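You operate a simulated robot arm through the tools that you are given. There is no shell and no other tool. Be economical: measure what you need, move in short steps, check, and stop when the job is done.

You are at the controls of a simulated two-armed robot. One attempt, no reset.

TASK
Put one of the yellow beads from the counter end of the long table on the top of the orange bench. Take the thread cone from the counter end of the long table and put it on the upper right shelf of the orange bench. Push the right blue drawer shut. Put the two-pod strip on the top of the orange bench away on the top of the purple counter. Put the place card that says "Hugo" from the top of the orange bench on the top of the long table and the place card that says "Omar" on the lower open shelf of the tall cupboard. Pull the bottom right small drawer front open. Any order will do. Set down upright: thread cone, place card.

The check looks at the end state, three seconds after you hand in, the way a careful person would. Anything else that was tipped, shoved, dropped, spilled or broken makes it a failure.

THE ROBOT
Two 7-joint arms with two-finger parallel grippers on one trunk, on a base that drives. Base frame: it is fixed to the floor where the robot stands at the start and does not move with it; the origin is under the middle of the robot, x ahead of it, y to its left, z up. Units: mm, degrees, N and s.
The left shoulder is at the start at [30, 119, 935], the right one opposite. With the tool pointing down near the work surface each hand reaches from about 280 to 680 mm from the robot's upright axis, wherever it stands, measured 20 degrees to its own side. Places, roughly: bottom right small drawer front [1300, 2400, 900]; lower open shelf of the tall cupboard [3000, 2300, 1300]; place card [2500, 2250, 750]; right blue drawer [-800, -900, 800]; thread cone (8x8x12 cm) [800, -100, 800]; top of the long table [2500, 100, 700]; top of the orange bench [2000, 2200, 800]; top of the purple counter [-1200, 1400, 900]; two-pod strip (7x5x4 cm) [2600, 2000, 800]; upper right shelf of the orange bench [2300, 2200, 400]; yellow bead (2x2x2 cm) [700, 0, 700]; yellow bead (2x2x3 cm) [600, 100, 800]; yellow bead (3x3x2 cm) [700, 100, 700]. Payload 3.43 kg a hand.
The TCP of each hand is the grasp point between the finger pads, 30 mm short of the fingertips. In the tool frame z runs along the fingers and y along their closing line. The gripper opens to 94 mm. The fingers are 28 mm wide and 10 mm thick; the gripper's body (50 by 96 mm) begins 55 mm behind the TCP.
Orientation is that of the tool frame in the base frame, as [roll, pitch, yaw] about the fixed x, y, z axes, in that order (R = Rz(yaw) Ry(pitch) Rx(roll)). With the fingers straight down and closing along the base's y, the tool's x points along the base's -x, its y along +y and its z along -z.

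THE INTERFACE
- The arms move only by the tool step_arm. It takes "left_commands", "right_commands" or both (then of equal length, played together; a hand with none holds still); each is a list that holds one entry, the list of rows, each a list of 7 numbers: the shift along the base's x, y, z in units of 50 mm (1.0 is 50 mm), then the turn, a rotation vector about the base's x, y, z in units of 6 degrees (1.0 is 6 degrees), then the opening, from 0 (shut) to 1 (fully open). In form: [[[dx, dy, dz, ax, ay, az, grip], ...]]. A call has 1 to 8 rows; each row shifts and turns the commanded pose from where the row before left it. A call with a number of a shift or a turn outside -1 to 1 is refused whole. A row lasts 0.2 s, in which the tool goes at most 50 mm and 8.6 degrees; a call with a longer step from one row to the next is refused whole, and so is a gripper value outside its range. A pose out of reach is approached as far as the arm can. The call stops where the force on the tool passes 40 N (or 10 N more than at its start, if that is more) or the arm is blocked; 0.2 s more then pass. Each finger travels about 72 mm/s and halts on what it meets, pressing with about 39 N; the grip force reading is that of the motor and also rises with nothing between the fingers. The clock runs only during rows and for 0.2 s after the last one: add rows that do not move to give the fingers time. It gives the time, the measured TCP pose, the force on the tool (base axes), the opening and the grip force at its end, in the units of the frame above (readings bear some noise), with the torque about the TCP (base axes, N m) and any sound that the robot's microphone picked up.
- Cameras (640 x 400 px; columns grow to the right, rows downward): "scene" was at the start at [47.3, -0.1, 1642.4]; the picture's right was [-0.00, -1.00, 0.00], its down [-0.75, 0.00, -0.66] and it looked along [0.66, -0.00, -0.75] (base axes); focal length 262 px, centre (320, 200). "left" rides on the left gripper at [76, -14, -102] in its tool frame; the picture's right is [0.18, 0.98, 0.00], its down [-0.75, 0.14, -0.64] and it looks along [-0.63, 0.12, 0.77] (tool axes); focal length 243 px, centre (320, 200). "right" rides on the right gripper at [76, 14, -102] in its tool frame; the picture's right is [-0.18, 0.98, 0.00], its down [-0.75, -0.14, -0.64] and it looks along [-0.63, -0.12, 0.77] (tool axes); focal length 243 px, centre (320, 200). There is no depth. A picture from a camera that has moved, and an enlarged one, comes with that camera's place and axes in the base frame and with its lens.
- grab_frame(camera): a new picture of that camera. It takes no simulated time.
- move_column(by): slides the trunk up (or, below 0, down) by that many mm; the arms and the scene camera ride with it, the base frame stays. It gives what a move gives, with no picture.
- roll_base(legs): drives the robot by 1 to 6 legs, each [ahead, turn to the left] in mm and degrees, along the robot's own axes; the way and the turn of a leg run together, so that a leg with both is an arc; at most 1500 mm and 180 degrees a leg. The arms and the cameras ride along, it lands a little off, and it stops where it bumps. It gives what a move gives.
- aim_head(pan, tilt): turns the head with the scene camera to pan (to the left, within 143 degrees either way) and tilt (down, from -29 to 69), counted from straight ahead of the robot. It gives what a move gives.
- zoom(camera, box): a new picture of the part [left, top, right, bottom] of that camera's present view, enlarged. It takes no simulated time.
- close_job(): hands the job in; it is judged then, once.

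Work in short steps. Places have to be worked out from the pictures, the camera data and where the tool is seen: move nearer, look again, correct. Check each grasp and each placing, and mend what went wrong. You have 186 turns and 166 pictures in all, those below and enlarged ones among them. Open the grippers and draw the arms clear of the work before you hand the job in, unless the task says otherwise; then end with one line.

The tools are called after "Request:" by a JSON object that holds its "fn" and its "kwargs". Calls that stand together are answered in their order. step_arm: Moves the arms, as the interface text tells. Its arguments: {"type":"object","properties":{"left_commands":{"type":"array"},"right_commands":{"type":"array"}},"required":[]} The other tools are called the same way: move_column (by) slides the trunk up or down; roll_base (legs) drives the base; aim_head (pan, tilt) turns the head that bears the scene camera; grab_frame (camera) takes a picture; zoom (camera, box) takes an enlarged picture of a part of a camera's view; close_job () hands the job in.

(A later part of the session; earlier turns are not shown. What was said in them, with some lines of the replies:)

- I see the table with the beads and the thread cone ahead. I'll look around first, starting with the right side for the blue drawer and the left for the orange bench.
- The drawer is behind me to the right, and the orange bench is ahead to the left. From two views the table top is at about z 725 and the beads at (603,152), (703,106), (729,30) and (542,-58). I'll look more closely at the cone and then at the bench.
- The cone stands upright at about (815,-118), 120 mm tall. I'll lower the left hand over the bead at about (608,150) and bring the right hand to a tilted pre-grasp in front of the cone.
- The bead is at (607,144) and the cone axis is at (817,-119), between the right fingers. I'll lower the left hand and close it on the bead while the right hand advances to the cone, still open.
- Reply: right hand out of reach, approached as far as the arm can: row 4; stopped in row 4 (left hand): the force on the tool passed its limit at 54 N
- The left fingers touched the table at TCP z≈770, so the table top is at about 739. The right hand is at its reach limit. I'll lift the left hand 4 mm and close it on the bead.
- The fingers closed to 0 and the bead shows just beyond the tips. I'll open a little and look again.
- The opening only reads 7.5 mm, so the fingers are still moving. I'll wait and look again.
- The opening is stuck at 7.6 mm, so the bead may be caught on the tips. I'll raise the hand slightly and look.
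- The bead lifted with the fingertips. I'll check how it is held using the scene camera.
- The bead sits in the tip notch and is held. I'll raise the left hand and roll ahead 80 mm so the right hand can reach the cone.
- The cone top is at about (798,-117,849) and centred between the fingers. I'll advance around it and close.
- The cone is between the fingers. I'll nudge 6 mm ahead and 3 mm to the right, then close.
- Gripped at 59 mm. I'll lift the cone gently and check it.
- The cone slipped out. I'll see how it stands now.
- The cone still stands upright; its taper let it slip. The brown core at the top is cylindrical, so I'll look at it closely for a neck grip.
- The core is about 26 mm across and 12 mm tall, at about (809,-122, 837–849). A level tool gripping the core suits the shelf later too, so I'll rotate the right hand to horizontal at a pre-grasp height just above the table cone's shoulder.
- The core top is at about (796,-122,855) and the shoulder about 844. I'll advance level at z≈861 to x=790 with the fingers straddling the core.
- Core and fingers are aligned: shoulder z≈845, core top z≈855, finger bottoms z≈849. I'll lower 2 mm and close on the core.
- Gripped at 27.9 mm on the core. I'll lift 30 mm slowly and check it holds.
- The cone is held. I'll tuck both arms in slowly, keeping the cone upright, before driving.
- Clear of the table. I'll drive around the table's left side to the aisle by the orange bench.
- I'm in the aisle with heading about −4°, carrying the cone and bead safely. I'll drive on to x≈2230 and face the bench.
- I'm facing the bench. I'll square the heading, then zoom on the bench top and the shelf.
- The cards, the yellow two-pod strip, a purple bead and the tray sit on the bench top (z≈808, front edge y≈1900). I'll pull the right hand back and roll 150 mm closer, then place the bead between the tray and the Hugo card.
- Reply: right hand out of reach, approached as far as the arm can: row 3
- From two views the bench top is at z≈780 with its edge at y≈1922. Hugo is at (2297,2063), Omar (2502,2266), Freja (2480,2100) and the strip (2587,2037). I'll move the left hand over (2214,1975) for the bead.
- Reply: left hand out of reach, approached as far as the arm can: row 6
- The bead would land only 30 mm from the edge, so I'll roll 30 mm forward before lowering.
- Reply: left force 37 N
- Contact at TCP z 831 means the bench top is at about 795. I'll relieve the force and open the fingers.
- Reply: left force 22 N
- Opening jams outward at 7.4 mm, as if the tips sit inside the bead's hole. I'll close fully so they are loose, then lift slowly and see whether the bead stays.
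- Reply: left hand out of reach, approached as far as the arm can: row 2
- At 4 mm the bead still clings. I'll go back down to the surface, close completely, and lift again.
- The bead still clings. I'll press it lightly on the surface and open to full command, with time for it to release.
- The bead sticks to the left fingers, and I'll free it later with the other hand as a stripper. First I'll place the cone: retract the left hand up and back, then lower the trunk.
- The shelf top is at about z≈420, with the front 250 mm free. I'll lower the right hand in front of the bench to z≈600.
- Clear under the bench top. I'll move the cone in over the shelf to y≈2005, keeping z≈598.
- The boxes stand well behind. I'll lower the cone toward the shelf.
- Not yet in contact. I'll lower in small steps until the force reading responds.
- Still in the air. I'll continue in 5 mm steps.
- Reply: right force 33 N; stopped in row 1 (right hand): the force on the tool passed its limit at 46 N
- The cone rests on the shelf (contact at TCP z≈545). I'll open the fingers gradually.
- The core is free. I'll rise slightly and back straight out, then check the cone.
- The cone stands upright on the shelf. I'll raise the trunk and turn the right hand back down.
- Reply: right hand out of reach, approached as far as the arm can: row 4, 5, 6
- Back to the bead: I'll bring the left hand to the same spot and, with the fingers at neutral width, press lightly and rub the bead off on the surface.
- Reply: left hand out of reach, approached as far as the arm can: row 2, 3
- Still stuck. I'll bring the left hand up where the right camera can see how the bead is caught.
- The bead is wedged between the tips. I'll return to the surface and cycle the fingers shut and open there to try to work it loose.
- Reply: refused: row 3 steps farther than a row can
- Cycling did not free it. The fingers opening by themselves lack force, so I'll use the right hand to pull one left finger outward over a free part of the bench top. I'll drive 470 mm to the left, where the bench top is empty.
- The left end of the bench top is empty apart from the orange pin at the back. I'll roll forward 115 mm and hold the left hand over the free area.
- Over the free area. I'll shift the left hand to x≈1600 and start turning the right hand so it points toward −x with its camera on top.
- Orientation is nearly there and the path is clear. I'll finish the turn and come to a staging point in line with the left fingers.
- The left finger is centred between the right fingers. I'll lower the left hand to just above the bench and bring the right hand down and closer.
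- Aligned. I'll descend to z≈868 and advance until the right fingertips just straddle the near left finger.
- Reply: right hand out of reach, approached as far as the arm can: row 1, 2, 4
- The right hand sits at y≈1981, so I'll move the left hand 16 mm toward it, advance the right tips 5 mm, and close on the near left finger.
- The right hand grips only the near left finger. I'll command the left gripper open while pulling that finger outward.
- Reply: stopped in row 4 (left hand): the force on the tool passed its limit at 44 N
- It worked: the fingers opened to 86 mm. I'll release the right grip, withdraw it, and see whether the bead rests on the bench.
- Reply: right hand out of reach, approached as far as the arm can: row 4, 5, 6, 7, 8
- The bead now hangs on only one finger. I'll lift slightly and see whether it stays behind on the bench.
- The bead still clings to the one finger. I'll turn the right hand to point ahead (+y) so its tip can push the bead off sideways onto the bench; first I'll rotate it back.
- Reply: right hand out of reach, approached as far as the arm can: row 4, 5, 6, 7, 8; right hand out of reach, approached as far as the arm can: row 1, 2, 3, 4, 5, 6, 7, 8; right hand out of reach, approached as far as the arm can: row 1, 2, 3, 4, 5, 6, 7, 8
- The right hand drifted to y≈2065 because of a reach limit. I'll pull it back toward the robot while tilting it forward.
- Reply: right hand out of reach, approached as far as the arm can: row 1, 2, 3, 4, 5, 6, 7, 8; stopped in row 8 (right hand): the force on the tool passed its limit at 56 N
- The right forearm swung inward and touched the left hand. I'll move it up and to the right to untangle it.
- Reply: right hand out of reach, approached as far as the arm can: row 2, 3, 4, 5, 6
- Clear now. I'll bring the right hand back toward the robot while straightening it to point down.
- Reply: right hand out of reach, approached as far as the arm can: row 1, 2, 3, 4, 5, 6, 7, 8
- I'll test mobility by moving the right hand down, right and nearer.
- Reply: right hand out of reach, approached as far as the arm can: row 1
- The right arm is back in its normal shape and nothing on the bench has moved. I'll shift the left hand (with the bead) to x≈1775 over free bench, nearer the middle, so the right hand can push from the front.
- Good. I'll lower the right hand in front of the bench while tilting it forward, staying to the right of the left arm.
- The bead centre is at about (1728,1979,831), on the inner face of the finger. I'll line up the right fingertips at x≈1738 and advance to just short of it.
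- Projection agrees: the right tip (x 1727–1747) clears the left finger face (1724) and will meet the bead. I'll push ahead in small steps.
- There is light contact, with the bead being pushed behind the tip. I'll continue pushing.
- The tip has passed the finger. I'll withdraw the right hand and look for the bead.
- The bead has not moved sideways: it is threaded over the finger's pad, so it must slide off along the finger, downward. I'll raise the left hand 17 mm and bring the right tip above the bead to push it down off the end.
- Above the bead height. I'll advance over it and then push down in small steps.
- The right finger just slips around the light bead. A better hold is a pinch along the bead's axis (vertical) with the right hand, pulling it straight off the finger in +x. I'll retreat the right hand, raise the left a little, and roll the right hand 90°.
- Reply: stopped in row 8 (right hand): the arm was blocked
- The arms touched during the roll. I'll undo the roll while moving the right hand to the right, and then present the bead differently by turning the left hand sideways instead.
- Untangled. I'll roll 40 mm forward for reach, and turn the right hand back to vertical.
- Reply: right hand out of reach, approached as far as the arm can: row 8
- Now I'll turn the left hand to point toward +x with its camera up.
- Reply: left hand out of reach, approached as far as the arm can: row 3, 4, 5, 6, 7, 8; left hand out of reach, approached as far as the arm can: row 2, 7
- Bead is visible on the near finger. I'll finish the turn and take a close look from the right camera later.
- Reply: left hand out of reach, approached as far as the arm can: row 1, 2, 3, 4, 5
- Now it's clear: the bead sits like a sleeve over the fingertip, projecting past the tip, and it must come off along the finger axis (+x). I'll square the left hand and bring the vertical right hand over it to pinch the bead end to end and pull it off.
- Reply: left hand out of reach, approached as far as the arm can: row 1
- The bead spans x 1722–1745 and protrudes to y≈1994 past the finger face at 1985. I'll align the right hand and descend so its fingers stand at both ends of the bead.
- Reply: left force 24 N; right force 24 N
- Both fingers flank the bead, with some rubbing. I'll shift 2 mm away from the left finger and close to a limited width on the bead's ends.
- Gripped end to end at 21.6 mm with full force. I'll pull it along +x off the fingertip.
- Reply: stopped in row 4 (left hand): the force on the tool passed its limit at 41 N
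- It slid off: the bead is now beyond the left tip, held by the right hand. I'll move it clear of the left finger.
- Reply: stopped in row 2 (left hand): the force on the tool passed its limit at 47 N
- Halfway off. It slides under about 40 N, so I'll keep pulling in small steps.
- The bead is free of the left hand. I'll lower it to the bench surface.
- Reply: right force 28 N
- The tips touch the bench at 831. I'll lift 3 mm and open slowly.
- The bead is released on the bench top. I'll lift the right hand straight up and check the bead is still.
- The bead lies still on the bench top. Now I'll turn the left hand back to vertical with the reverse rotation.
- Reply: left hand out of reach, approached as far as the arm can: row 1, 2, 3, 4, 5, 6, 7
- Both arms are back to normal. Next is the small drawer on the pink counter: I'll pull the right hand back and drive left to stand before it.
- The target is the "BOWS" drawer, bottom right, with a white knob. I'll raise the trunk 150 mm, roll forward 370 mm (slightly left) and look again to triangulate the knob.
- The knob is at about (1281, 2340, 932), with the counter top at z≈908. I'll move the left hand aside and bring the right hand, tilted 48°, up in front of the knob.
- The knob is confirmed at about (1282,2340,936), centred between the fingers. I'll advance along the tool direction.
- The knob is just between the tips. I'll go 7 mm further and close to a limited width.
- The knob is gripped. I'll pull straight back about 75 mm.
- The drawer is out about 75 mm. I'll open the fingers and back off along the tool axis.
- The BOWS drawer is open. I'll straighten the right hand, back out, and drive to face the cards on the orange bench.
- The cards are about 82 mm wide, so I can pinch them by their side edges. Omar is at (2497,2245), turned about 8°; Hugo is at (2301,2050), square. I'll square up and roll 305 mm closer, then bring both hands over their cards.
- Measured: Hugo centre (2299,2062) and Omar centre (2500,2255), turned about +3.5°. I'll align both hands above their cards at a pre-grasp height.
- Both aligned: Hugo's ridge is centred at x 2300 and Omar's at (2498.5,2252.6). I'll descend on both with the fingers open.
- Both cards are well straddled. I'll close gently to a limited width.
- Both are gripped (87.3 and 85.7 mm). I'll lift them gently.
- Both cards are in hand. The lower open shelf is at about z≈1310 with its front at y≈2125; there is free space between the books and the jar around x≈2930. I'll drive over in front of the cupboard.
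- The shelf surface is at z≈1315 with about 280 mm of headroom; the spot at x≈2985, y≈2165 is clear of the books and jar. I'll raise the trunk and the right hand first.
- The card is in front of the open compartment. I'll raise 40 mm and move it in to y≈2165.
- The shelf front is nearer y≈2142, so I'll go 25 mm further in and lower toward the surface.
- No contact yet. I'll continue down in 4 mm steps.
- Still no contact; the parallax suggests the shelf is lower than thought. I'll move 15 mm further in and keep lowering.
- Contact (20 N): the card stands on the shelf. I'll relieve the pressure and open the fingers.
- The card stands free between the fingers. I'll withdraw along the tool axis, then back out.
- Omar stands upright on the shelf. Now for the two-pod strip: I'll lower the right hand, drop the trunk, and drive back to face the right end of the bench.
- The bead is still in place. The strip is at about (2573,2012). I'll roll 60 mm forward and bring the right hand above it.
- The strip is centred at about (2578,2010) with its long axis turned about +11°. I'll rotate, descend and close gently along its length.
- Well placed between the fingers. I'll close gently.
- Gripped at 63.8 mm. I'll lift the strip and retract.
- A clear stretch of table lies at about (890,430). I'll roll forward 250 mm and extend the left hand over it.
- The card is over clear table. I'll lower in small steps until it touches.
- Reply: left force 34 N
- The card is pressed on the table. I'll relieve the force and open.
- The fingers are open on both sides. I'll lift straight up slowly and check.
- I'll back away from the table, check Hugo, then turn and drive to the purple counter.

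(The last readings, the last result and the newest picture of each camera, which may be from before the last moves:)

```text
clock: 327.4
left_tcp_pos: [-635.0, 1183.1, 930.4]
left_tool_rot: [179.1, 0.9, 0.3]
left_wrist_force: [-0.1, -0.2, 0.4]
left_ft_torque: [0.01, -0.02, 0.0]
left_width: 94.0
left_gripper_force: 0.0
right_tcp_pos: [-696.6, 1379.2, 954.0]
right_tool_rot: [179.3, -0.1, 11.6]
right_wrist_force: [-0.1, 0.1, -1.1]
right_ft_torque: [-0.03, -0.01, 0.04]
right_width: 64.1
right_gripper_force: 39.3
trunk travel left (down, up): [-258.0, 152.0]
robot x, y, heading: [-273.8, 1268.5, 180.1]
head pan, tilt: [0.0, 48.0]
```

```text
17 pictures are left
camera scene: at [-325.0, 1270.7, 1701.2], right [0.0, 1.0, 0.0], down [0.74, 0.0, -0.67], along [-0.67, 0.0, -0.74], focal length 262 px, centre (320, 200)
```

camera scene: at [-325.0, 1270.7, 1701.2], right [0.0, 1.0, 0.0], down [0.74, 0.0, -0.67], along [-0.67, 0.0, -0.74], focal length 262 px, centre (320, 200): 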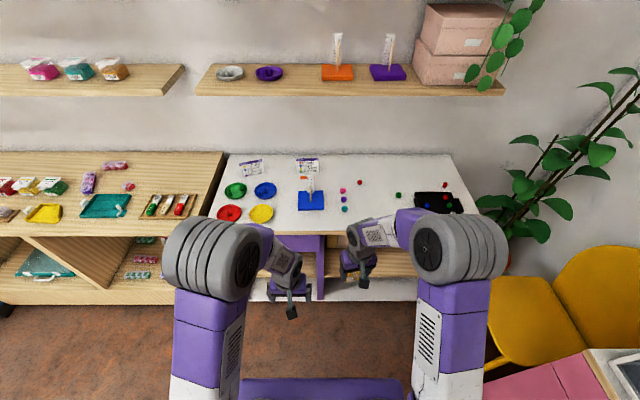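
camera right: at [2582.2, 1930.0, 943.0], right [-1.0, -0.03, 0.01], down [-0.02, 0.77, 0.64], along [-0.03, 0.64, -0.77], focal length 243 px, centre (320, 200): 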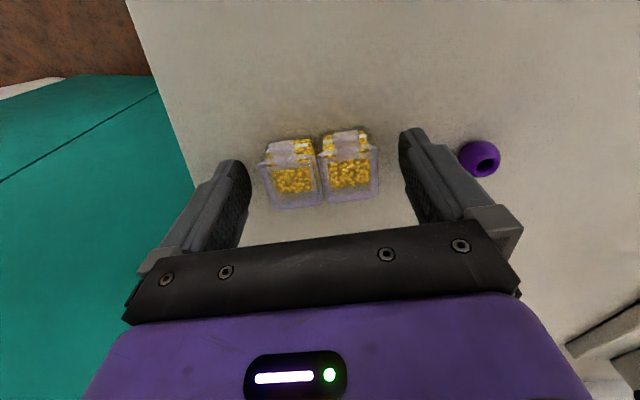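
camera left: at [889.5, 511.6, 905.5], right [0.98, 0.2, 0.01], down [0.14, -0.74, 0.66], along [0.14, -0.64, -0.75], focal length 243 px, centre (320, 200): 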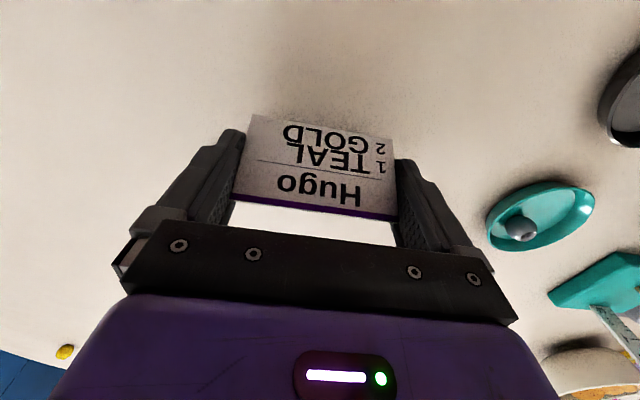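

Hugo stands upright on the table. I'll zoom on the purple counter to find a free spot.

Request:
{"fn": "zoom", "kwargs": {"camera": "scene", "box": [300, 150, 480, 270]}}

```text
3.33 times, centred on (390, 210) of scene
camera zoom: at [-325.0, 1270.7, 1701.2], right [0.0, 1.0, 0.0], down [0.74, 0.0, -0.67], along [-0.67, 0.0, -0.74], focal length 874 px, centre (87, 167)
```

zoom: 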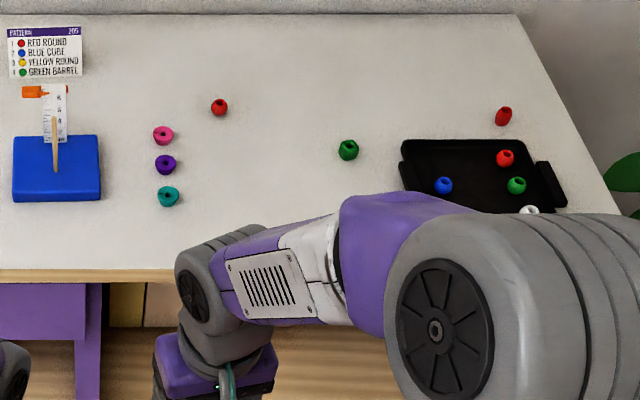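

Free spot at about (−975,1482), between the beads. I'll raise the right hand, roll 105 mm closer, and move the strip over it.

Request:
{"fn": "step_arm", "kwargs": {"right_commands": [[[0, 0.3, 0.7, 0, 0, 0, 0.64], [0, 0.6, 0.6, 0, 0, 0, 0.64], [0, 0.6, 0.1, 0, 0, 0, 0.64], [0, 0.5, 0, 0, 0, 0, 0.64]]]}}

Request:
{"fn": "roll_base", "kwargs": {"legs": [[105, 0]]}}

Request:
{"fn": "step_arm", "kwargs": {"right_commands": [[[-0.7, 0, 0, 0, 0, 0, 0.64], [-0.9, 0, 0, 0, 0, 0, 0.64], [-0.9, 0, 0, 0, 0, 0, 0.64], [-0.9, 0, -0.1, 0, 0, 0, 0.64], [0, 0, 0, 0, 0, 0, 0.64]]]}}

Request:
{"fn": "grab_frame", "kwargs": {"camera": "right"}}

```text
clock: 328.4
left_tcp_pos: [-633.4, 1182.9, 932.1]
left_tool_rot: [179.1, 1.0, 0.3]
left_wrist_force: [-0.6, 0.1, -0.3]
left_ft_torque: [-0.02, 0.01, 0.04]
left_width: 94.1
left_gripper_force: 0.1
right_tcp_pos: [-696.7, 1481.1, 1022.1]
right_tool_rot: [179.2, -0.1, 11.8]
right_wrist_force: [0.6, 0.1, -0.6]
right_ft_torque: [-0.02, 0.01, 0.03]
right_width: 63.9
right_gripper_force: 39.0
trunk travel left (down, up): [-258.0, 152.0]
robot x, y, heading: [-273.5, 1271.7, 180.1]
head pan, tilt: [0.0, 48.0]
```

```text
clock: 329.6
left_tcp_pos: [-737.4, 1184.1, 932.0]
left_tool_rot: [178.9, 1.0, 0.2]
left_wrist_force: [0.2, 0.3, -0.1]
left_ft_torque: [0.01, -0.03, -0.03]
left_width: 94.0
left_gripper_force: 0.0
right_tcp_pos: [-800.5, 1479.8, 1021.9]
right_tool_rot: [179.2, -0.1, 11.7]
right_wrist_force: [-0.2, -0.5, -0.5]
right_ft_torque: [0.01, -0.05, 0.01]
right_width: 64.0
right_gripper_force: 38.3
trunk travel left (down, up): [-258.0, 152.0]
robot x, y, heading: [-380.7, 1270.4, 180.0]
head pan, tilt: [0.0, 48.0]
```

```text
clock: 330.8
left_tcp_pos: [-737.4, 1183.6, 932.6]
left_tool_rot: [179.1, 0.9, 0.2]
left_wrist_force: [0.3, 0.4, 0.4]
left_ft_torque: [0.0, 0.01, -0.02]
left_width: 94.1
left_gripper_force: 0.1
right_tcp_pos: [-967.9, 1481.6, 1015.8]
right_tool_rot: [179.3, -0.1, 11.8]
right_wrist_force: [0.6, -0.2, -0.2]
right_ft_torque: [0.0, 0.0, 0.01]
right_width: 63.8
right_gripper_force: 38.9
trunk travel left (down, up): [-258.0, 152.0]
robot x, y, heading: [-377.5, 1269.0, 180.2]
head pan, tilt: [0.0, 48.0]
```

```text
15 pictures are left
camera right: at [-890.8, 1484.4, 1120.4], right [0.02, -1.0, 0.01], down [-0.77, -0.01, 0.64], along [-0.64, -0.02, -0.77], focal length 243 px, centre (320, 200)
```

right: 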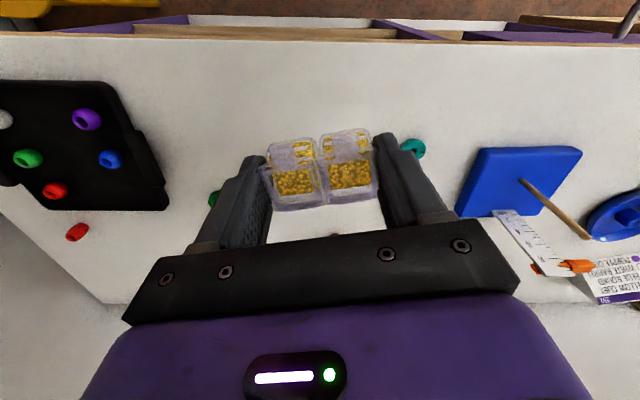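

Clear on both sides. I'll lower toward the counter, then touch down slowly.

Request:
{"fn": "step_arm", "kwargs": {"right_commands": [[[-0.1, 0, -0.3, 0, 0, 0, 0.64], [-0.1, 0, -0.4, 0, 0, 0, 0.64], [0, 0, -0.3, 0, 0, 0, 0.64], [0, 0, 0, 0, 0, 0, 0.64]]]}}

Request:
{"fn": "step_arm", "kwargs": {"right_commands": [[[0, 0, -0.1, 0, 0, 0, 0.64], [0, 0, -0.1, 0, 0, 0, 0.64], [0, 0, 0, 0, 0, 0, 0.64]]]}}

Request:
{"fn": "step_arm", "kwargs": {"right_commands": [[[0, 0, -0.08, 0, 0, 0, 0.64], [0, 0, -0.08, 0, 0, 0, 0.64], [0, 0, 0, 0, 0, 0, 0.64]]]}}

```text
clock: 331.8
left_tcp_pos: [-737.7, 1182.9, 931.3]
left_tool_rot: [179.0, 1.0, 0.1]
left_wrist_force: [0.1, 0.4, -0.2]
left_ft_torque: [0.0, 0.0, 0.02]
left_width: 94.0
left_gripper_force: 0.2
right_tcp_pos: [-979.3, 1481.0, 965.6]
right_tool_rot: [179.3, -0.2, 11.7]
right_wrist_force: [0.8, -0.6, -0.3]
right_ft_torque: [-0.01, 0.03, -0.01]
right_width: 63.9
right_gripper_force: 38.7
trunk travel left (down, up): [-258.0, 152.0]
robot x, y, heading: [-379.1, 1272.3, 179.6]
head pan, tilt: [0.0, 48.0]
```

```text
clock: 332.6
left_tcp_pos: [-737.3, 1183.1, 931.3]
left_tool_rot: [179.0, 0.9, 0.2]
left_wrist_force: [-0.5, -0.2, 0.7]
left_ft_torque: [-0.02, 0.0, 0.03]
left_width: 93.7
left_gripper_force: 0.1
right_tcp_pos: [-980.8, 1480.9, 956.6]
right_tool_rot: [179.3, -0.1, 11.8]
right_wrist_force: [0.0, -0.1, -1.4]
right_ft_torque: [0.03, 0.04, 0.0]
right_width: 64.0
right_gripper_force: 38.7
trunk travel left (down, up): [-258.0, 152.0]
robot x, y, heading: [-378.9, 1266.0, 179.9]
head pan, tilt: [0.0, 48.0]
```

```text
clock: 333.4
left_tcp_pos: [-737.3, 1183.2, 932.5]
left_tool_rot: [179.0, 0.9, 0.3]
left_wrist_force: [0.2, 1.3, -0.2]
left_ft_torque: [0.0, -0.02, -0.02]
left_width: 94.2
left_gripper_force: 0.0
right_tcp_pos: [-980.2, 1479.0, 948.3]
right_tool_rot: [179.2, 0.0, 11.7]
right_wrist_force: [0.0, 0.1, -1.1]
right_ft_torque: [0.02, 0.0, -0.02]
right_width: 63.9
right_gripper_force: 39.8
trunk travel left (down, up): [-258.0, 152.0]
robot x, y, heading: [-379.9, 1271.4, 180.1]
head pan, tilt: [0.0, 48.0]
```

Request:
{"fn": "step_arm", "kwargs": {"right_commands": [[[0, 0, -0.08, 0, 0, 0, 0.64], [0, 0, -0.08, 0, 0, 0, 0.64], [0, 0, 0, 0, 0, 0, 0.64]]]}}

Request:
{"fn": "step_arm", "kwargs": {"right_commands": [[[0, 0, -0.08, 0, 0, 0, 0.64], [0, 0, -0.04, 0, 0, 0, 0.64], [0, 0, 0, 0, 0, 0, 0.64]]]}}

```text
clock: 334.2
left_tcp_pos: [-737.4, 1184.7, 931.6]
left_tool_rot: [179.1, 1.1, 0.2]
left_wrist_force: [-0.2, 0.0, 0.5]
left_ft_torque: [0.03, -0.02, 0.01]
left_width: 94.0
left_gripper_force: 0.0
right_tcp_pos: [-978.9, 1479.2, 941.1]
right_tool_rot: [179.3, -0.1, 11.8]
right_wrist_force: [-0.1, -0.6, -0.6]
right_ft_torque: [-0.02, -0.01, -0.02]
right_width: 63.7
right_gripper_force: 38.7
trunk travel left (down, up): [-258.0, 152.0]
robot x, y, heading: [-381.1, 1268.9, 179.9]
head pan, tilt: [0.0, 48.0]
```

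```text
clock: 335.0
left_tcp_pos: [-738.4, 1184.5, 931.7]
left_tool_rot: [179.0, 1.0, 0.2]
left_wrist_force: [-0.7, 1.5, -0.3]
left_ft_torque: [0.04, 0.02, -0.02]
left_width: 94.0
left_gripper_force: 0.0
right_tcp_pos: [-979.9, 1480.2, 933.8]
right_tool_rot: [179.3, -0.1, 11.7]
right_wrist_force: [-0.6, 0.1, -0.5]
right_ft_torque: [-0.01, -0.01, 0.02]
right_width: 63.9
right_gripper_force: 39.0
trunk travel left (down, up): [-258.0, 152.0]
robot x, y, heading: [-380.8, 1270.7, 180.0]
head pan, tilt: [0.0, 48.0]
```

Request:
{"fn": "step_arm", "kwargs": {"right_commands": [[[0, 0, -0.08, 0, 0, 0, 0.64], [0, 0, -0.08, 0, 0, 0, 0.64], [0, 0, -0.06, 0, 0, 0, 0.64], [0, 0, 0, 0, 0, 0, 0.64]]]}}

Request:
{"fn": "zoom", "kwargs": {"camera": "right", "box": [220, 60, 440, 240]}}

```text
clock: 336.0
left_tcp_pos: [-738.5, 1183.9, 931.4]
left_tool_rot: [179.0, 1.1, 0.2]
left_wrist_force: [-0.3, 0.2, 0.6]
left_ft_torque: [0.0, 0.0, 0.01]
left_width: 93.8
left_gripper_force: 0.0
right_tcp_pos: [-979.8, 1481.8, 923.2]
right_tool_rot: [179.3, 0.0, 11.6]
right_wrist_force: [-0.1, -0.8, -0.8]
right_ft_torque: [0.03, -0.03, 0.03]
right_width: 63.8
right_gripper_force: 39.1
trunk travel left (down, up): [-258.0, 152.0]
robot x, y, heading: [-378.7, 1272.1, 179.8]
head pan, tilt: [0.0, 48.0]
```

```text
2.22 times, centred on (330, 150) of right
camera zoom: at [-903.3, 1483.5, 1027.2], right [0.02, -1.0, 0.01], down [-0.77, -0.01, 0.64], along [-0.64, -0.02, -0.77], focal length 539 px, centre (298, 311)
```

zoom: 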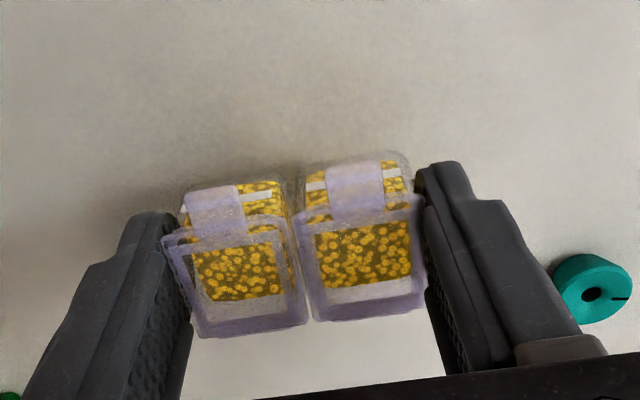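

Request:
{"fn": "step_arm", "kwargs": {"right_commands": [[[0, 0, -0.08, 0, 0, 0, 0.64], [0, 0, -0.08, 0, 0, 0, 0.64], [0, 0, -0.06, 0, 0, 0, 0.64], [0, 0, 0, 0, 0, 0, 0.64]]]}}

```text
clock: 337.0
left_tcp_pos: [-736.6, 1184.2, 931.2]
left_tool_rot: [179.0, 1.1, 0.2]
left_wrist_force: [0.7, -0.3, -0.5]
left_ft_torque: [0.02, 0.0, -0.01]
left_width: 94.1
left_gripper_force: 0.1
right_tcp_pos: [-978.7, 1479.6, 913.5]
right_tool_rot: [179.3, -0.1, 11.7]
right_wrist_force: [-0.2, -0.5, -1.2]
right_ft_torque: [-0.01, 0.01, -0.01]
right_width: 63.5
right_gripper_force: 38.8
trunk travel left (down, up): [-258.0, 152.0]
robot x, y, heading: [-376.9, 1268.5, 180.1]
head pan, tilt: [0.0, 48.0]
```

Request:
{"fn": "step_arm", "kwargs": {"right_commands": [[[0, 0, -0.08, 0, 0, 0, 0.64], [0, 0, -0.08, 0, 0, 0, 0.64], [0, 0, -0.06, 0, 0, 0, 0.64], [0, 0, 0, 0, 0, 0, 0.64]]]}}

```text
clock: 338.0
left_tcp_pos: [-736.2, 1184.6, 931.4]
left_tool_rot: [179.1, 0.9, 0.2]
left_wrist_force: [0.8, 0.3, 0.5]
left_ft_torque: [-0.02, 0.03, -0.02]
left_width: 93.9
left_gripper_force: 0.1
right_tcp_pos: [-981.4, 1479.9, 902.2]
right_tool_rot: [179.3, 0.0, 11.7]
right_wrist_force: [-0.2, 0.0, 0.5]
right_ft_torque: [0.0, -0.01, 0.02]
right_width: 63.7
right_gripper_force: 38.7
trunk travel left (down, up): [-258.0, 152.0]
robot x, y, heading: [-377.5, 1273.9, 180.1]
head pan, tilt: [0.0, 48.0]
```

Request:
{"fn": "step_arm", "kwargs": {"right_commands": [[[0, 0, -0.07, 0, 0, 0, 0.64], [0, 0, -0.07, 0, 0, 0, 0.64], [0, 0, -0.07, 0, 0, 0, 0.64], [0, 0, -0.07, 0, 0, 0, 0.64], [0, 0, 0, 0, 0, 0, 0.64]]]}}

Request:
{"fn": "zoom", "kwargs": {"camera": "right", "box": [220, 60, 440, 240]}}

```text
clock: 339.0
left_tcp_pos: [-735.5, 1184.4, 932.1]
left_tool_rot: [178.9, 1.0, 0.3]
left_wrist_force: [-0.1, -0.8, 0.1]
left_ft_torque: [0.01, 0.0, -0.01]
left_width: 93.5
left_gripper_force: 0.1
right_tcp_pos: [-982.8, 1479.0, 895.4]
right_tool_rot: [179.5, 0.7, 11.5]
right_wrist_force: [5.9, 0.3, 17.0]
right_ft_torque: [0.14, -0.31, -0.02]
right_width: 64.5
right_gripper_force: 38.9
trunk travel left (down, up): [-258.0, 152.0]
robot x, y, heading: [-381.6, 1269.1, 180.1]
head pan, tilt: [0.0, 48.0]
stopped in row 4 (right hand): the force on the tool passed its limit at 41 N (the readings are from after the stop); the commanded pose is now the measured one
```

```text
2.22 times, centred on (330, 150) of right
camera zoom: at [-904.9, 1482.9, 998.0], right [0.02, -1.0, 0.01], down [-0.76, -0.01, 0.65], along [-0.65, -0.02, -0.76], focal length 539 px, centre (298, 311)
```

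zoom: 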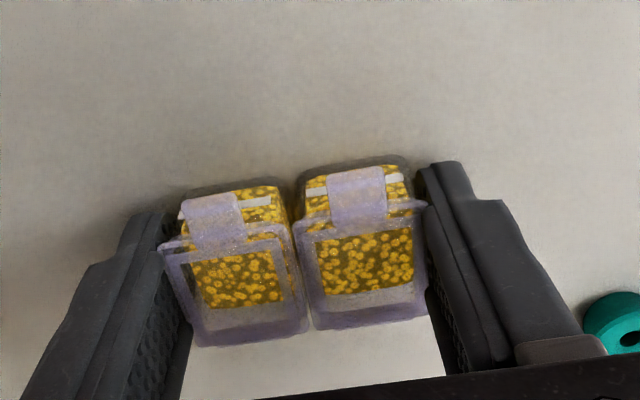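

Touchdown on the counter. I'll relieve the force and open just enough, then rise straight up.

Request:
{"fn": "step_arm", "kwargs": {"right_commands": [[[0, 0, 0.04, 0, 0, 0, 0.64], [0, 0, 0, 0, 0, 0, 0.7], [0, 0, 0, 0, 0, 0, 0.76], [0, 0, 0, 0, 0, 0, 0.8], [0, 0, 0.2, 0, 0, 0, 0.8], [0, 0, 0.5, 0, 0, 0, 0.8], [0, 0, 0.8, 0, 0, 0, 0.8], [0, 0, 0.9, 0, 0, 0, 0.8]]]}}

Request:
{"fn": "grab_frame", "kwargs": {"camera": "right"}}

```text
clock: 340.8
left_tcp_pos: [-737.4, 1184.1, 931.7]
left_tool_rot: [179.1, 0.9, 0.1]
left_wrist_force: [-0.4, -0.5, 0.8]
left_ft_torque: [0.02, 0.0, 0.03]
left_width: 94.0
left_gripper_force: 0.1
right_tcp_pos: [-983.2, 1480.8, 1013.8]
right_tool_rot: [179.5, 0.5, 11.6]
right_wrist_force: [-0.2, -0.1, -1.1]
right_ft_torque: [0.01, -0.02, 0.03]
right_width: 75.3
right_gripper_force: 0.1
trunk travel left (down, up): [-258.0, 152.0]
robot x, y, heading: [-376.4, 1271.7, 180.0]
head pan, tilt: [0.0, 48.0]
```

```text
12 pictures are left
camera right: at [-904.9, 1482.9, 1117.6], right [0.02, -1.0, 0.01], down [-0.76, -0.01, 0.65], along [-0.65, -0.02, -0.76], focal length 243 px, centre (320, 200)
```

right: 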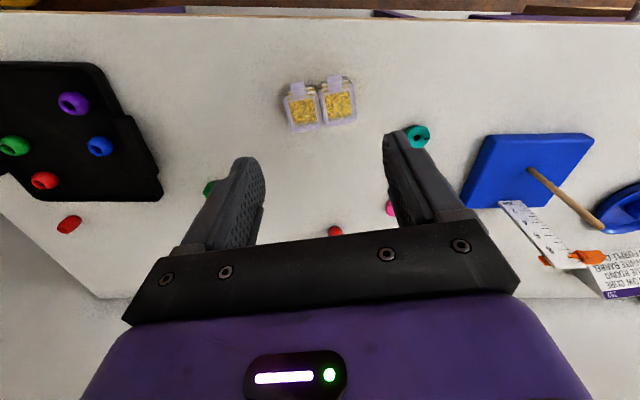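

The strip rests on the purple counter. I'll retract the right hand and drive to the blue drawer behind my start position.

Request:
{"fn": "step_arm", "kwargs": {"left_commands": [[[0, 0, 0.3, 0, 0, 0, 0.3], [0, 0, 0.3, 0, 0, 0, 0.05], [0, 0, 0.3, 0, 0, 0, 0.05], [0, 0, 0, 0, 0, 0, 0.05]]], "right_commands": [[[0.8, 0, 0.2, 0, 0, 0, 0.8], [0.9, 0, 0, 0, 0, 0, 0.8], [0.9, -0.3, 0, 0, 0, 0, 0.8], [0.8, -0.5, 0, 0, 0, 0, 0.8]]]}}

Request:
{"fn": "roll_base", "kwargs": {"legs": [[-230, 0], [0, 90], [1500, 0], [560, 0], [0, -90]]}}

Request:
{"fn": "aim_head", "kwargs": {"pan": 0, "tilt": 48}}

Request:
{"fn": "grab_frame", "kwargs": {"camera": "scene"}}

```text
clock: 341.8
left_tcp_pos: [-737.9, 1182.3, 977.6]
left_tool_rot: [179.0, 1.0, 0.2]
left_wrist_force: [-0.2, 0.2, -0.3]
left_ft_torque: [-0.02, -0.03, -0.04]
left_width: 4.7
left_gripper_force: 0.0
right_tcp_pos: [-813.4, 1442.1, 1023.1]
right_tool_rot: [179.5, 0.5, 11.6]
right_wrist_force: [-0.4, -0.7, 1.2]
right_ft_torque: [-0.02, -0.03, 0.01]
right_width: 75.4
right_gripper_force: 0.1
trunk travel left (down, up): [-258.0, 152.0]
robot x, y, heading: [-377.3, 1272.3, 179.9]
head pan, tilt: [0.0, 48.0]
```

```text
clock: 360.9
left_tcp_pos: [-443.8, -891.3, 977.1]
left_tool_rot: [179.0, 1.0, 4.1]
left_wrist_force: [-0.6, -0.7, 0.2]
left_ft_torque: [-0.03, -0.01, 0.01]
left_width: 4.6
left_gripper_force: 0.0
right_tcp_pos: [-535.6, -637.8, 1022.1]
right_tool_rot: [179.4, 0.5, 15.4]
right_wrist_force: [-0.2, 0.3, -0.4]
right_ft_torque: [0.0, 0.02, -0.01]
right_width: 75.4
right_gripper_force: 0.0
trunk travel left (down, up): [-258.0, 152.0]
robot x, y, heading: [-93.7, -778.7, -176.2]
head pan, tilt: [0.0, 48.0]
```

```text
clock: 361.5
left_tcp_pos: [-443.9, -891.8, 977.1]
left_tool_rot: [179.0, 1.0, 4.1]
left_wrist_force: [-0.9, 0.1, -0.3]
left_ft_torque: [0.0, 0.0, 0.01]
left_width: 4.8
left_gripper_force: 0.0
right_tcp_pos: [-535.8, -638.8, 1023.8]
right_tool_rot: [179.5, 0.6, 15.4]
right_wrist_force: [0.4, -0.9, -0.9]
right_ft_torque: [-0.01, -0.02, 0.02]
right_width: 75.3
right_gripper_force: 0.1
trunk travel left (down, up): [-258.0, 152.0]
robot x, y, heading: [-90.9, -777.9, -176.0]
head pan, tilt: [0.0, 48.0]
```

```text
11 pictures are left
camera scene: at [-140.7, -782.6, 1701.3], right [-0.07, 1.0, 0.0], down [0.74, 0.05, -0.67], along [-0.67, -0.04, -0.74], focal length 262 px, centre (320, 200)
```

scene: 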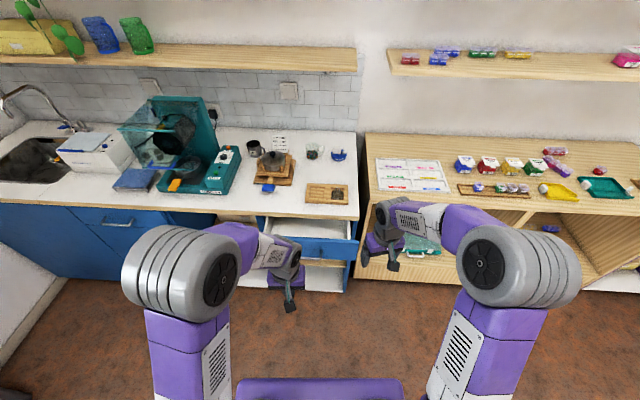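

Request:
{"fn": "zoom", "kwargs": {"camera": "scene", "box": [240, 190, 380, 300]}}

```text
3.64 times, centred on (310, 245) of scene
camera zoom: at [-140.7, -782.6, 1701.3], right [-0.07, 1.0, 0.0], down [0.74, 0.05, -0.67], along [-0.67, -0.04, -0.74], focal length 953 px, centre (356, 36)
```

zoom: 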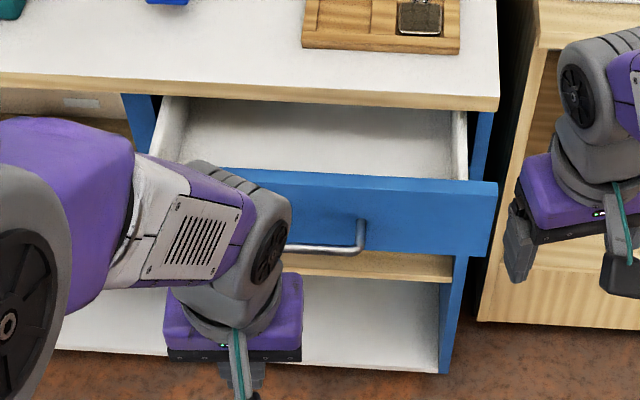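

The drawer front spans about z 711–870 with its handle near the middle; the plain panel right of the handle is at y≈−745. I'll roll 80 mm closer and tilt the closed right hand down in front of that part.

Request:
{"fn": "roll_base", "kwargs": {"legs": [[80, -3.5]]}}

Request:
{"fn": "step_arm", "kwargs": {"right_commands": [[[0.2, -0.25, -0.3, 0, 1, -0.25, 0.4], [0.2, -0.25, -0.5, 0, 1, -0.25, 0.1], [0.1, -0.25, -0.6, 0, 1, -0.25, 0.05], [0, -0.25, -0.6, 0, 1, -0.25, 0.05], [0, -0.25, -0.6, 0, 1, -0.25, 0.05], [0, -0.25, -0.6, 0, 1, -0.25, 0.05], [0, -0.25, -0.6, 0, 1, -0.25, 0.05], [0, -0.25, -0.3, 0, 1, -0.25, 0.05]]]}}

Request:
{"fn": "grab_frame", "kwargs": {"camera": "scene"}}

```text
clock: 362.6
left_tcp_pos: [-529.3, -872.2, 977.9]
left_tool_rot: [179.0, 0.9, 0.6]
left_wrist_force: [-0.3, 0.1, -0.2]
left_ft_torque: [0.04, -0.04, 0.0]
left_width: 4.6
left_gripper_force: 0.1
right_tcp_pos: [-607.4, -614.0, 1022.8]
right_tool_rot: [179.4, 0.5, 12.0]
right_wrist_force: [-0.5, -0.5, 0.0]
right_ft_torque: [-0.02, -0.04, 0.0]
right_width: 75.4
right_gripper_force: 0.1
trunk travel left (down, up): [-258.0, 152.0]
robot x, y, heading: [-169.0, -783.3, -179.5]
head pan, tilt: [0.0, 48.0]
```

```text
clock: 364.4
left_tcp_pos: [-528.1, -872.9, 976.1]
left_tool_rot: [178.9, 1.0, 0.6]
left_wrist_force: [0.4, 0.6, 0.2]
left_ft_torque: [0.0, -0.01, 0.01]
left_width: 4.7
left_gripper_force: 0.1
right_tcp_pos: [-583.1, -714.6, 818.3]
right_tool_rot: [-174.2, 48.2, 2.2]
right_wrist_force: [0.5, 0.3, -0.2]
right_ft_torque: [0.01, -0.02, -0.02]
right_width: 4.8
right_gripper_force: 0.1
trunk travel left (down, up): [-258.0, 152.0]
robot x, y, heading: [-169.0, -783.1, -180.2]
head pan, tilt: [0.0, 48.0]
```

```text
9 pictures are left
camera scene: at [-220.2, -783.2, 1701.3], right [-0.01, 1.0, 0.0], down [0.74, 0.0, -0.67], along [-0.67, 0.0, -0.74], focal length 262 px, centre (320, 200)
```

scene: 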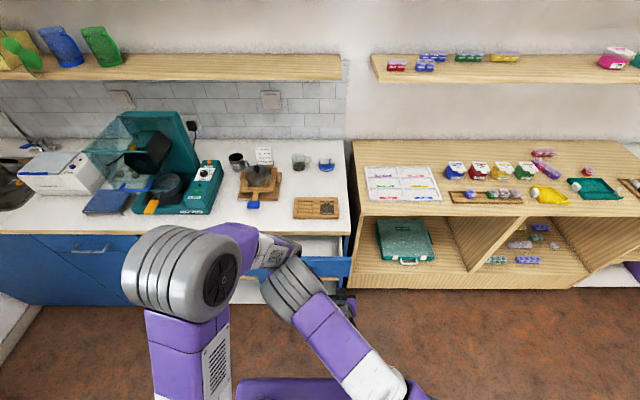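

The right tip is in front of the panel (y≈−715, right end at −670). I'll move the left hand aside a little and push the drawer in with the right.

Request:
{"fn": "step_arm", "kwargs": {"left_commands": [[[0.4, -0.4, 0.2, 0, 0, 0, 0.05], [0.4, -0.4, 0.2, 0, 0, 0, 0.05], [0.3, -0.4, 0, 0, 0, 0, 0.05], [0, -0.3, 0, 0, 0, 0, 0.05], [0, 0, 0, 0, 0, 0, 0.05], [0, 0, 0, 0, 0, 0, 0.05]]], "right_commands": [[[0, -0.1, 0, 0, 0, 0, 0.05], [-0.4, -0.1, -0.1, 0, 0, 0, 0.05], [-0.6, 0, -0.1, 0, 0, 0, 0.05], [-0.5, 0, 0, 0, 0, 0, 0.05], [-0.4, 0, 0, 0, 0, 0, 0.05], [-0.3, 0, 0, 0, 0, 0, 0.05]]]}}

Request:
{"fn": "step_arm", "kwargs": {"right_commands": [[[-0.3, 0, 0, 0, 0, 0, 0.05], [-0.3, 0, 0, 0, 0, 0, 0.05], [-0.3, 0, 0, 0, 0, 0, 0.05], [-0.3, 0, 0, 0, 0, 0, 0.05], [0, 0, 0, 0, 0, 0, 0.05]]]}}

Request:
{"fn": "grab_frame", "kwargs": {"camera": "right"}}

```text
clock: 365.8
left_tcp_pos: [-472.3, -946.2, 998.1]
left_tool_rot: [179.0, 1.0, 0.6]
left_wrist_force: [0.1, 0.5, 0.3]
left_ft_torque: [-0.04, 0.0, -0.02]
left_width: 4.6
left_gripper_force: 0.0
right_tcp_pos: [-691.8, -724.4, 809.0]
right_tool_rot: [-174.3, 48.1, 2.1]
right_wrist_force: [0.6, -0.5, -0.1]
right_ft_torque: [-0.02, 0.01, 0.03]
right_width: 4.7
right_gripper_force: 0.1
trunk travel left (down, up): [-258.0, 152.0]
robot x, y, heading: [-169.2, -784.5, -179.7]
head pan, tilt: [0.0, 48.0]
```

```text
clock: 367.0
left_tcp_pos: [-472.0, -945.6, 997.3]
left_tool_rot: [179.0, 0.9, 0.5]
left_wrist_force: [0.3, 0.1, 0.5]
left_ft_torque: [0.01, -0.03, 0.03]
left_width: 4.7
left_gripper_force: 0.0
right_tcp_pos: [-751.1, -723.8, 808.4]
right_tool_rot: [-174.2, 48.0, 2.1]
right_wrist_force: [1.0, 0.0, -0.6]
right_ft_torque: [0.03, -0.05, -0.01]
right_width: 4.6
right_gripper_force: 0.0
trunk travel left (down, up): [-258.0, 152.0]
robot x, y, heading: [-164.9, -781.8, -179.7]
head pan, tilt: [0.0, 48.0]
```

```text
8 pictures are left
camera right: at [-624.7, -742.3, 819.4], right [-0.16, -0.98, 0.07], down [-0.02, 0.08, 1.0], along [-0.99, 0.16, -0.03], focal length 243 px, centre (320, 200)
```

right: 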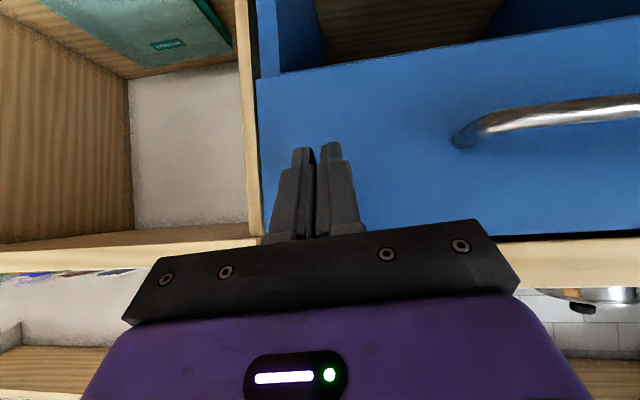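

The fingers face the panel. I'll keep pushing in until resistance shows.

Request:
{"fn": "step_arm", "kwargs": {"right_commands": [[[-0.3, 0, 0, 0, 0, 0, 0.05], [-0.3, 0, 0, 0, 0, 0, 0.05], [-0.3, 0, 0, 0, 0, 0, 0.05], [-0.3, 0, 0, 0, 0, 0, 0.05], [0, 0, 0, 0, 0, 0, 0.05]]]}}

Request:
{"fn": "grab_frame", "kwargs": {"camera": "right"}}

```text
clock: 367.6
left_tcp_pos: [-470.4, -946.5, 998.2]
left_tool_rot: [179.0, 1.1, 0.6]
left_wrist_force: [-0.3, 1.2, 0.7]
left_ft_torque: [0.02, -0.01, 0.04]
left_width: 4.7
left_gripper_force: 0.0
right_tcp_pos: [-769.9, -725.6, 802.2]
right_tool_rot: [-174.2, 46.6, 2.2]
right_wrist_force: [27.6, -1.3, 13.8]
right_ft_torque: [-0.07, -0.32, 0.16]
right_width: 3.9
right_gripper_force: 0.0
trunk travel left (down, up): [-258.0, 152.0]
robot x, y, heading: [-167.7, -783.9, -179.7]
head pan, tilt: [0.0, 48.0]
stopped in row 3 (right hand): the force on the tool passed its limit at 62 N (the readings are from after the stop); the commanded pose is now the measured one
```

```text
7 pictures are left
camera right: at [-643.2, -744.6, 816.1], right [-0.16, -0.98, 0.07], down [-0.05, 0.07, 1.0], along [-0.99, 0.16, -0.06], focal length 243 px, centre (320, 200)
```

right: 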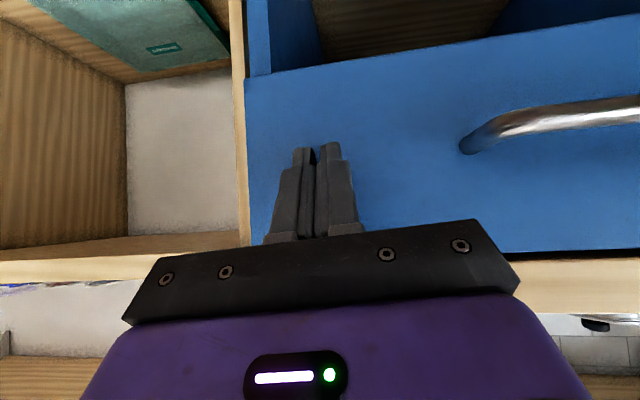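

Strong resistance at tip x≈−795. I'll check from the head camera whether the drawer is shut.

Request:
{"fn": "zoom", "kwargs": {"camera": "scene", "box": [240, 190, 380, 300]}}

```text
3.64 times, centred on (310, 245) of scene
camera zoom: at [-216.7, -782.7, 1701.5], right [-0.01, 1.0, 0.0], down [0.74, 0.0, -0.67], along [-0.67, 0.0, -0.74], focal length 953 px, centre (356, 36)
```

zoom: 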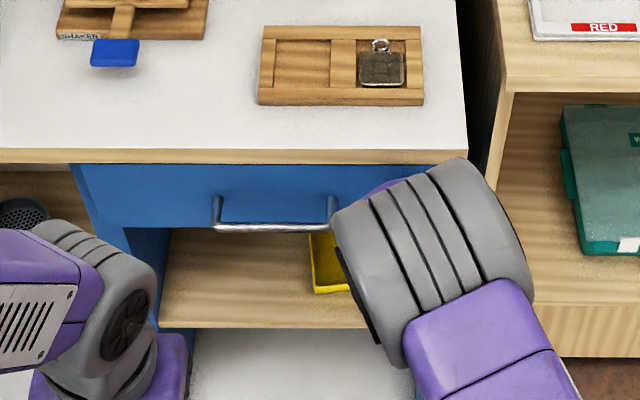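

The drawer looks shut under the counter edge. I'll withdraw the right hand and confirm.

Request:
{"fn": "step_arm", "kwargs": {"right_commands": [[[0.4, 0, 0, 0, 0, 0, 0.05], [0.8, 0, 0.1, 0, 0, 0, 0.2], [0.9, 0, 0.3, 0, 0, 0, 0.5], [0.8, 0.1, 0.5, -0.5, -0.5, 0, 0.8], [0.4, 0.3, 0.7, 0, -1, 0, 0.8], [0.2, 0.5, 0.7, 0, -1, 0, 0.8], [0, 0.5, 0.6, 0, -1, 0, 0.8]]]}}

Request:
{"fn": "zoom", "kwargs": {"camera": "scene", "box": [220, 180, 400, 310]}}

```text
clock: 369.2
left_tcp_pos: [-472.6, -946.6, 997.8]
left_tool_rot: [178.9, 1.0, 0.6]
left_wrist_force: [-0.6, 0.2, 0.2]
left_ft_torque: [-0.02, -0.05, -0.01]
left_width: 4.9
left_gripper_force: 0.0
right_tcp_pos: [-600.6, -653.9, 948.2]
right_tool_rot: [-178.3, 25.9, -0.7]
right_wrist_force: [0.6, 0.5, 0.3]
right_ft_torque: [-0.02, 0.0, -0.01]
right_width: 75.2
right_gripper_force: 0.2
trunk travel left (down, up): [-258.0, 152.0]
robot x, y, heading: [-169.9, -784.6, -179.7]
head pan, tilt: [0.0, 48.0]
```

```text
3.08 times, centred on (310, 245) of scene
camera zoom: at [-219.5, -782.4, 1701.3], right [-0.01, 1.0, 0.0], down [0.74, 0.0, -0.67], along [-0.67, 0.0, -0.74], focal length 807 px, centre (351, 62)
```

zoom: 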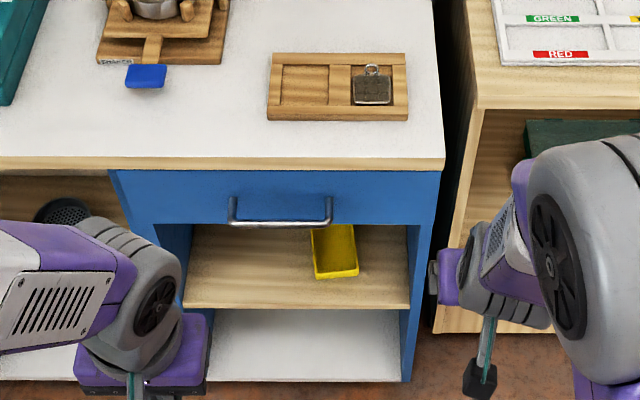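

The drawer is shut. Every item is now placed and was seen in place, so I'll open both grippers and back clear.

Request:
{"fn": "step_arm", "kwargs": {"left_commands": [[[0, 0, 0.2, 0, 0, 0, 0.6], [0, 0, 0.2, 0, 0, 0, 1], [0, 0, 0, 0, 0, 0, 1], [0, 0, 0, 0, 0, 0, 1]]], "right_commands": [[[0.3, 0, 0.3, 0, 0, 0, 1], [0.3, 0, 0.3, 0, 0, 0, 1], [0, 0, 0, 0, 0, 0, 1], [0, 0, 0, 0, 0, 0, 1]]]}}

Request:
{"fn": "roll_base", "kwargs": {"legs": [[-150, 0]]}}

Request:
{"fn": "close_job", "kwargs": {}}

```text
clock: 370.2
left_tcp_pos: [-471.9, -947.6, 1017.1]
left_tool_rot: [179.0, 1.0, 0.5]
left_wrist_force: [0.7, 0.3, 0.8]
left_ft_torque: [0.02, -0.03, 0.0]
left_width: 93.9
left_gripper_force: 0.1
right_tcp_pos: [-570.2, -654.7, 977.7]
right_tool_rot: [-178.3, 25.9, -0.7]
right_wrist_force: [0.1, -0.1, 0.4]
right_ft_torque: [0.01, -0.01, 0.0]
right_width: 94.0
right_gripper_force: 0.0
trunk travel left (down, up): [-258.0, 152.0]
robot x, y, heading: [-170.3, -783.9, -179.7]
head pan, tilt: [0.0, 48.0]
```

```text
clock: 371.6
left_tcp_pos: [-321.9, -945.7, 1019.5]
left_tool_rot: [178.9, 1.2, 0.6]
left_wrist_force: [0.5, 1.0, 0.5]
left_ft_torque: [0.0, 0.0, 0.01]
left_width: 94.1
left_gripper_force: 0.1
right_tcp_pos: [-419.0, -654.2, 979.0]
right_tool_rot: [-178.3, 26.2, -0.7]
right_wrist_force: [0.1, -0.4, -0.5]
right_ft_torque: [-0.02, 0.02, 0.01]
right_width: 94.2
right_gripper_force: 0.0
trunk travel left (down, up): [-258.0, 152.0]
robot x, y, heading: [-21.0, -779.5, -179.6]
head pan, tilt: [0.0, 48.0]
```

```text
The job is handed in.
```

I finished all seven parts and handed the job in. I saw each item in place from the cameras after setting it down, but I took no final overall look at the room before closing. The bead lies on its side; it jammed on the left fingers and I pulled it off with the right hand.
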